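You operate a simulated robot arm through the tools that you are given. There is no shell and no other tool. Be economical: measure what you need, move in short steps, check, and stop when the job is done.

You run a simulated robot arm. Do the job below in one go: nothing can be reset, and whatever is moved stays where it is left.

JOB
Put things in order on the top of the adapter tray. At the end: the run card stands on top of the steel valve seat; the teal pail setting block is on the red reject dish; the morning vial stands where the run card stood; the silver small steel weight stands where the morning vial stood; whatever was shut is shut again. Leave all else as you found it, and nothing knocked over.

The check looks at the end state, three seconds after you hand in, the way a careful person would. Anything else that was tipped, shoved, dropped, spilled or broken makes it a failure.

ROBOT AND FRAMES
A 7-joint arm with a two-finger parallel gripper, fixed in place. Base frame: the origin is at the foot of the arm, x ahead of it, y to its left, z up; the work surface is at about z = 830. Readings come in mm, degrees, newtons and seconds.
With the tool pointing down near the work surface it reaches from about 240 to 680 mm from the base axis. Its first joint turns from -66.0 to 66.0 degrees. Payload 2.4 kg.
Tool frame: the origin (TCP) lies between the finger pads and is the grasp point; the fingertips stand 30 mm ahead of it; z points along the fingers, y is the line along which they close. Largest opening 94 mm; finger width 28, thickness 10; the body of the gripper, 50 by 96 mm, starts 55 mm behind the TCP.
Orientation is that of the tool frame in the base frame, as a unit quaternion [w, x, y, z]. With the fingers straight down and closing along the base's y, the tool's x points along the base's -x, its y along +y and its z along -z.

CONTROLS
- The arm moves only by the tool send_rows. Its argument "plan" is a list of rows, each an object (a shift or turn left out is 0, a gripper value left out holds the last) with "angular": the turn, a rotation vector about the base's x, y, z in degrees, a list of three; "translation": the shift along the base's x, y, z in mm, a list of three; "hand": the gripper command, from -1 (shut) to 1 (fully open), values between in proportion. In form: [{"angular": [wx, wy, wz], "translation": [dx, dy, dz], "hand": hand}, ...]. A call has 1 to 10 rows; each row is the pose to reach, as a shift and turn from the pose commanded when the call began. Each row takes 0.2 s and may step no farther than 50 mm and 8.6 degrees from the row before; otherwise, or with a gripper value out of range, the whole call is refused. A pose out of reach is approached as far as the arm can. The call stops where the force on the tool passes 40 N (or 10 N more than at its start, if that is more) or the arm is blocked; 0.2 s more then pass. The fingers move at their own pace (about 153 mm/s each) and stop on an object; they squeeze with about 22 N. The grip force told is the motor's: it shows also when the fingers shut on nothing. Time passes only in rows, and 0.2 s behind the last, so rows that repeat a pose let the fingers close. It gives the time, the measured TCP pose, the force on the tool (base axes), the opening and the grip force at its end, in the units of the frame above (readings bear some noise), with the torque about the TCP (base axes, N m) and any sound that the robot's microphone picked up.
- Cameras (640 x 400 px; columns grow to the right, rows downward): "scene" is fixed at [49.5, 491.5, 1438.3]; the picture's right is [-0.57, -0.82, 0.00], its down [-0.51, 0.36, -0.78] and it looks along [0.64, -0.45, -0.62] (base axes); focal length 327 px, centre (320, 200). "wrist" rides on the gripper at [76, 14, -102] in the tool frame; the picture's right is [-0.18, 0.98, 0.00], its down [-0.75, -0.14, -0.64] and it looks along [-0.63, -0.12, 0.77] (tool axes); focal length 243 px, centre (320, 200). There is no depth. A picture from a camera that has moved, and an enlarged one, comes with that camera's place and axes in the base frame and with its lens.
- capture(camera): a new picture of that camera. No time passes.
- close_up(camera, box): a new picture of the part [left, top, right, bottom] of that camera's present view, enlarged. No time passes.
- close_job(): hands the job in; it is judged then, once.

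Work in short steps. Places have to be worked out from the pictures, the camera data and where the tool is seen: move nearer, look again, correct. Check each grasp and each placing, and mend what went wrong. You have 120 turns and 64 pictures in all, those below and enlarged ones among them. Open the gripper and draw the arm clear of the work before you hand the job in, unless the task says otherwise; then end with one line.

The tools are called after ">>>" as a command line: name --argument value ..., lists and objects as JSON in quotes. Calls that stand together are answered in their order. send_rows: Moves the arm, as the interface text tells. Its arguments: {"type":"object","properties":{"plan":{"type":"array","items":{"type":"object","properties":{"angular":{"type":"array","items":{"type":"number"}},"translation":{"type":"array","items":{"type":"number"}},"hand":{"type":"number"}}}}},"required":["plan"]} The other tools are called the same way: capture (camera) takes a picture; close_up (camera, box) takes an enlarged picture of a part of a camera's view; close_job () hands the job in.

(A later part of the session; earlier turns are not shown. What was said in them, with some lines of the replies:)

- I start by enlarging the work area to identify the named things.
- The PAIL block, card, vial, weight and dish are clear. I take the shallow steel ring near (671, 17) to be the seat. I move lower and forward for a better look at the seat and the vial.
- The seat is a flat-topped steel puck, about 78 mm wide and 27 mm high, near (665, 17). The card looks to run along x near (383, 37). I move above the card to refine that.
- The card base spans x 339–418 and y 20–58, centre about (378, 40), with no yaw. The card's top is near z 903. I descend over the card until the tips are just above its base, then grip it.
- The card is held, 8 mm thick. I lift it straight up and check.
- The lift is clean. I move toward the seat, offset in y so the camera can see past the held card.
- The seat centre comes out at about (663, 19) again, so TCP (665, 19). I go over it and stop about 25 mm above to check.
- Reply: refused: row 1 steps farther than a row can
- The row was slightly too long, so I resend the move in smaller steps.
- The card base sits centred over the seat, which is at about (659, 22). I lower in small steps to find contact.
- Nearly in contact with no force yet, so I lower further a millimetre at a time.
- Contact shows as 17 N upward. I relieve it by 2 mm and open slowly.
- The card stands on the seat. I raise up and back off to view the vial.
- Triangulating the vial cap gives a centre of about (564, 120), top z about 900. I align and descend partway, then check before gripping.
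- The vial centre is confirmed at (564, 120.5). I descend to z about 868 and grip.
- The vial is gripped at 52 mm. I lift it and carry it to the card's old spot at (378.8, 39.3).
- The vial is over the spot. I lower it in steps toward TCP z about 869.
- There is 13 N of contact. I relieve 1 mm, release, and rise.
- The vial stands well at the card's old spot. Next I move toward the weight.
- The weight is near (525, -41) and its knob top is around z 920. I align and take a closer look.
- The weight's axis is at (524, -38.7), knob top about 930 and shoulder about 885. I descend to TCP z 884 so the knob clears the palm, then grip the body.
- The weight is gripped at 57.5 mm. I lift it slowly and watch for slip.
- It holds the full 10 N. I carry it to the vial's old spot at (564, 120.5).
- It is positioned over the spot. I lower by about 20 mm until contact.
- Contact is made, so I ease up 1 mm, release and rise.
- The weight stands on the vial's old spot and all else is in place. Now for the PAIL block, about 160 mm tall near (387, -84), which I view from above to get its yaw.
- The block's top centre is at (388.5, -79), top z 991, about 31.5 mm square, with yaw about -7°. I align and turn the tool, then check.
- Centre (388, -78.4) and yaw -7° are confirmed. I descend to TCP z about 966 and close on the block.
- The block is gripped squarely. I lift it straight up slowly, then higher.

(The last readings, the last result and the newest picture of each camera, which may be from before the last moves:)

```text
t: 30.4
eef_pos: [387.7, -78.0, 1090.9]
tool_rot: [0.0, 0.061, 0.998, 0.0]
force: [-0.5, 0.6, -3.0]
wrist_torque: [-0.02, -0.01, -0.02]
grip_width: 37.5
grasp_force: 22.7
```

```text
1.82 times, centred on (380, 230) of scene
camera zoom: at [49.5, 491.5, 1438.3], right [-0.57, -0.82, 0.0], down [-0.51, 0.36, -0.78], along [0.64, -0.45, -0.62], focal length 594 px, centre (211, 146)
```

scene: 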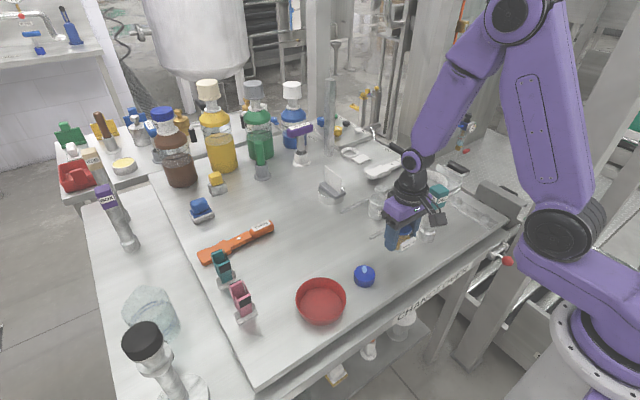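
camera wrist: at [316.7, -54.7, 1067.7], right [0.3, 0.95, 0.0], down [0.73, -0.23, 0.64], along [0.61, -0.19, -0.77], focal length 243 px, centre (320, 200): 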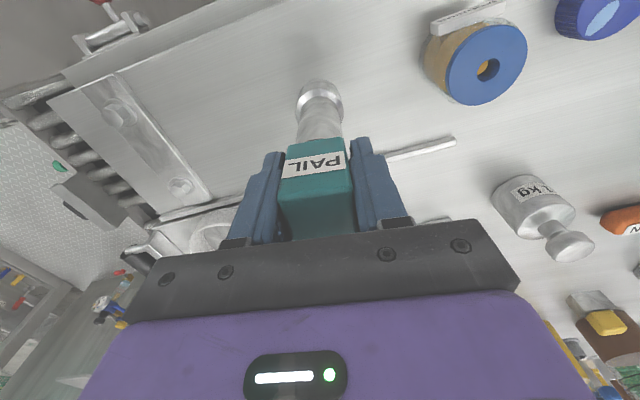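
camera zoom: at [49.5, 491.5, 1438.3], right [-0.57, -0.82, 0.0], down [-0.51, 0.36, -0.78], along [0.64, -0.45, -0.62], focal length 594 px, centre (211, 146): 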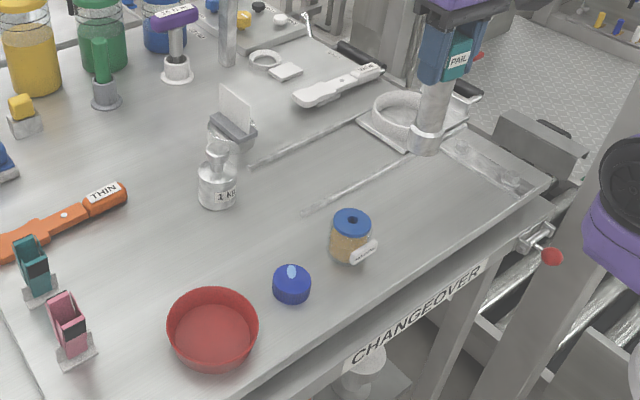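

It is held upright at 3 N. I carry it along +y toward the dish, stopping short to refine the dish position.

>>> send_rows --plan '[{"translation": [0, 45, 0]}, {"translation": [0, 90, 0]}, {"translation": [0, 135, 0]}, {"translation": [0, 180, 0]}, {"translation": [0, 225, 0]}, {"translation": [0, 250, 0]}]'

>>> capture --camera "wrist"

```text
t: 31.8
eef_pos: [387.2, 171.2, 1091.4]
tool_rot: [0.001, 0.061, 0.998, 0.0]
force: [0.0, 0.8, -3.7]
wrist_torque: [0.0, -0.01, 0.0]
grip_width: 37.6
grasp_force: 22.0
```

```text
18 pictures are left
camera wrist: at [314.3, 194.9, 1193.6], right [0.3, 0.95, 0.0], down [0.73, -0.23, 0.64], along [0.61, -0.19, -0.77], focal length 243 px, centre (320, 200)
```

wrist: 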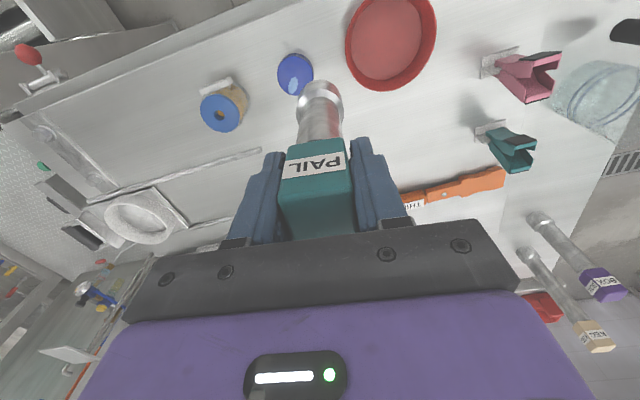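

The dish centre is about (380, 259). I move over it and descend to just above the rim, then check.

>>> send_rows --plan '[{"translation": [-4, 44, 0]}, {"translation": [-7, 88, 0]}, {"translation": [-7, 88, -40]}, {"translation": [-7, 88, -78]}]'

>>> capture --camera "wrist"

>>> close_up --camera "scene" --box '[260, 220, 380, 340]'

```text
t: 32.8
eef_pos: [382.0, 258.4, 1012.1]
tool_rot: [0.0, 0.061, 0.998, 0.0]
force: [0.4, -0.7, -2.1]
wrist_torque: [0.01, 0.0, -0.02]
grip_width: 37.4
grasp_force: 22.4
```

```text
17 pictures are left
camera wrist: at [309.0, 282.3, 1114.9], right [0.3, 0.95, 0.0], down [0.73, -0.23, 0.64], along [0.61, -0.19, -0.77], focal length 243 px, centre (320, 200)
```

wrist: 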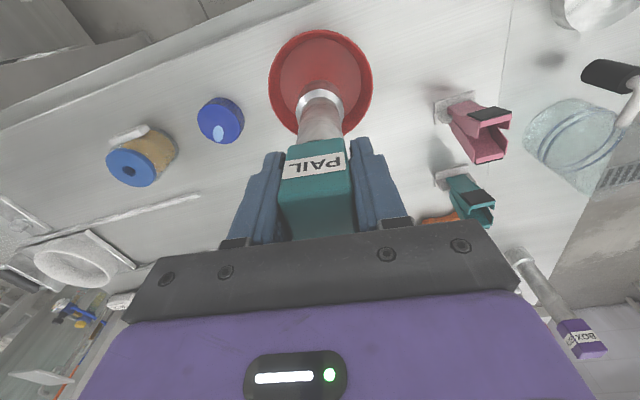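

```text
3.33 times, centred on (320, 280) of scene
camera zoom: at [49.5, 491.5, 1438.2], right [-0.57, -0.82, 0.0], down [-0.51, 0.36, -0.78], along [0.64, -0.45, -0.62], focal length 1089 px, centre (320, -67)
```

zoom: 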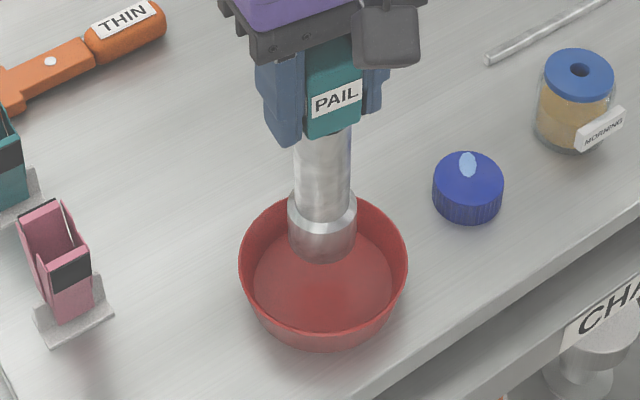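

Working through both views, the dish centre is nearer (371, 263), so I shift by (-8, +4). Then I lower in steps to contact.

>>> send_rows --plan '[{"translation": [-8, 4, 0]}, {"translation": [-8, 4, -25]}, {"translation": [-8, 4, -36]}, {"translation": [-8, 4, -39]}]'

>>> close_up --camera "scene" --box '[260, 220, 380, 340]'

```text
t: 33.8
eef_pos: [373.8, 262.1, 973.5]
tool_rot: [0.0, 0.06, 0.998, 0.0]
force: [0.3, -0.6, -4.1]
wrist_torque: [0.0, 0.01, -0.03]
grip_width: 37.3
grasp_force: 22.3
```

```text
3.33 times, centred on (320, 280) of scene
camera zoom: at [49.5, 491.5, 1438.2], right [-0.57, -0.82, 0.0], down [-0.51, 0.36, -0.78], along [0.64, -0.45, -0.62], focal length 1089 px, centre (320, -67)
```

zoom: 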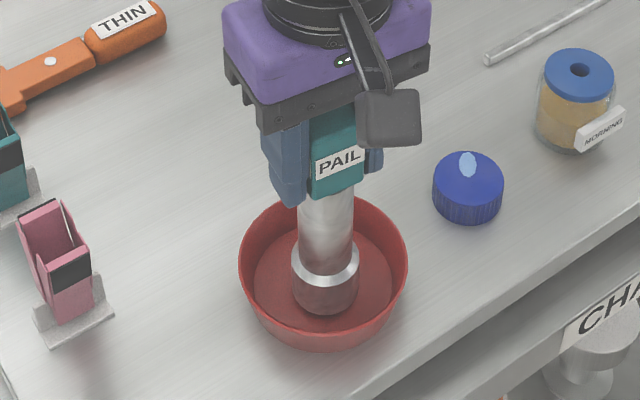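

The foot is inside the dish, slightly toward the camera. I centre it by (+5, -3) and lower to contact.

>>> send_rows --plan '[{"translation": [5, -3, 0]}, {"translation": [5, -3, -2]}, {"translation": [5, -3, -4]}, {"translation": [5, -3, -5]}]'

```text
t: 34.8
eef_pos: [379.6, 259.4, 969.6]
tool_rot: [0.0, 0.06, 0.998, -0.001]
force: [0.2, -0.4, -1.6]
wrist_torque: [0.0, 0.04, -0.01]
grip_width: 37.4
grasp_force: 22.0
```

>>> send_rows --plan '[{"translation": [0, 0, -1]}, {"translation": [0, 0, -2]}]'

```text
t: 35.4
eef_pos: [379.1, 259.7, 967.8]
tool_rot: [0.001, 0.061, 0.998, 0.0]
force: [-1.1, -2.2, 19.4]
wrist_torque: [-0.26, -0.04, -0.03]
grip_width: 37.7
grasp_force: 21.6
```

Contact with the dish floor. I ease up 1 mm, release, and rise straight up.

>>> send_rows --plan '[{"translation": [0, 0, 1.5], "hand": -1}, {"translation": [0, 0, 1.5], "hand": -0.1}, {"translation": [0, 0, 1.5], "hand": 0.3}, {"translation": [0, 0, 1.5], "hand": 0.6}, {"translation": [0, 0, 40]}, {"translation": [0, 0, 85]}, {"translation": [0, 0, 130]}, {"translation": [0, 0, 170]}]'

>>> capture --camera "scene"

>>> close_up --camera "scene" --box '[260, 200, 400, 340]'

```text
t: 37.2
eef_pos: [376.8, 261.0, 1135.7]
tool_rot: [0.0, 0.061, 0.998, 0.0]
force: [-1.0, -0.2, 0.0]
wrist_torque: [0.0, 0.01, -0.01]
grip_width: 75.1
grasp_force: 0.1
```

```text
14 pictures are left
```

scene: 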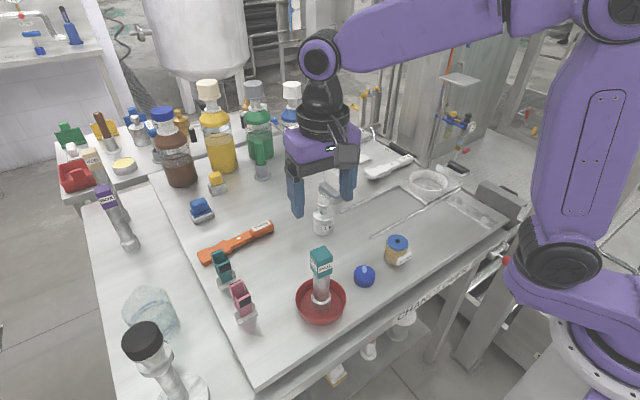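

```text
2.86 times, centred on (330, 270) of scene
camera zoom: at [49.5, 491.5, 1438.3], right [-0.57, -0.82, 0.0], down [-0.51, 0.36, -0.78], along [0.64, -0.45, -0.62], focal length 934 px, centre (291, 0)
```

zoom: 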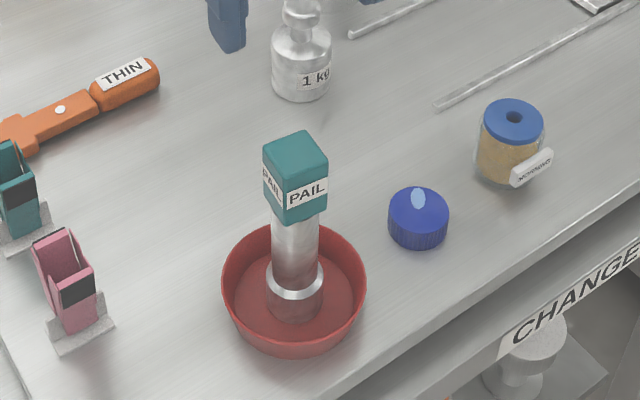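

All items are placed and upright. I draw the arm back to its start pose, above everything, for a last check.

>>> send_rows --plan '[{"translation": [4, -30, 25], "angular": [0, 0, 3], "hand": 1}, {"translation": [8, -70, 43], "angular": [0, 0, 7]}, {"translation": [12, -115, 43], "angular": [0, 0, 7]}, {"translation": [16, -160, 43], "angular": [0, 0, 7]}, {"translation": [20, -205, 43], "angular": [0, 0, 7]}, {"translation": [22, -222, 43], "angular": [0, 0, 7]}]'

>>> capture --camera "scene"

>>> close_up --camera "scene" --box '[280, 150, 460, 300]'

```text
t: 38.6
eef_pos: [398.9, 36.7, 1179.7]
tool_rot: [-0.001, 0.0, 1.0, 0.0]
force: [-0.1, -0.7, -0.5]
wrist_torque: [0.01, 0.03, 0.0]
grip_width: 94.0
grasp_force: 0.1
```

```text
12 pictures are left
```

scene: 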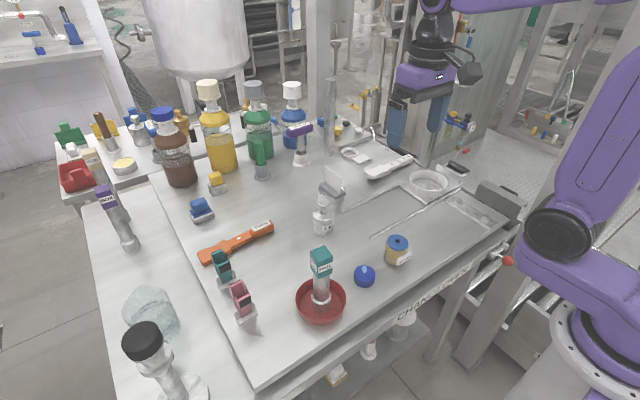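

```text
2.67 times, centred on (370, 225) of scene
camera zoom: at [49.5, 491.5, 1438.3], right [-0.57, -0.82, 0.0], down [-0.51, 0.36, -0.78], along [0.64, -0.45, -0.62], focal length 871 px, centre (187, 133)
```

zoom: 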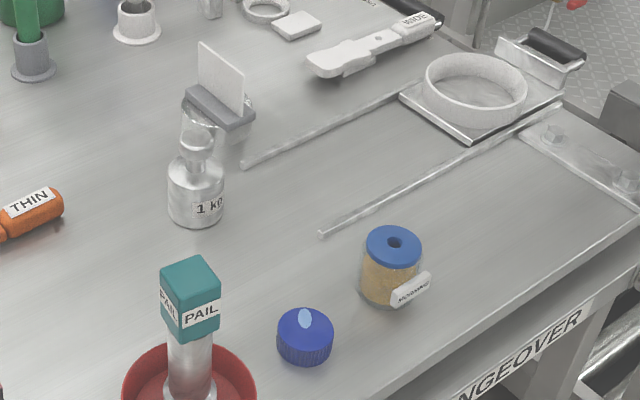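

Everything is in place and upright, and the arm is clear with the gripper open, so I hand in.

>>> close_job

```text
The job is handed in.
```

The run card stands on the steel valve seat, the PAIL block stands in the red dish, the vial is on the card's old spot and the weight is on the vial's old spot; nothing was opened, and nothing else looked moved in the last picture.
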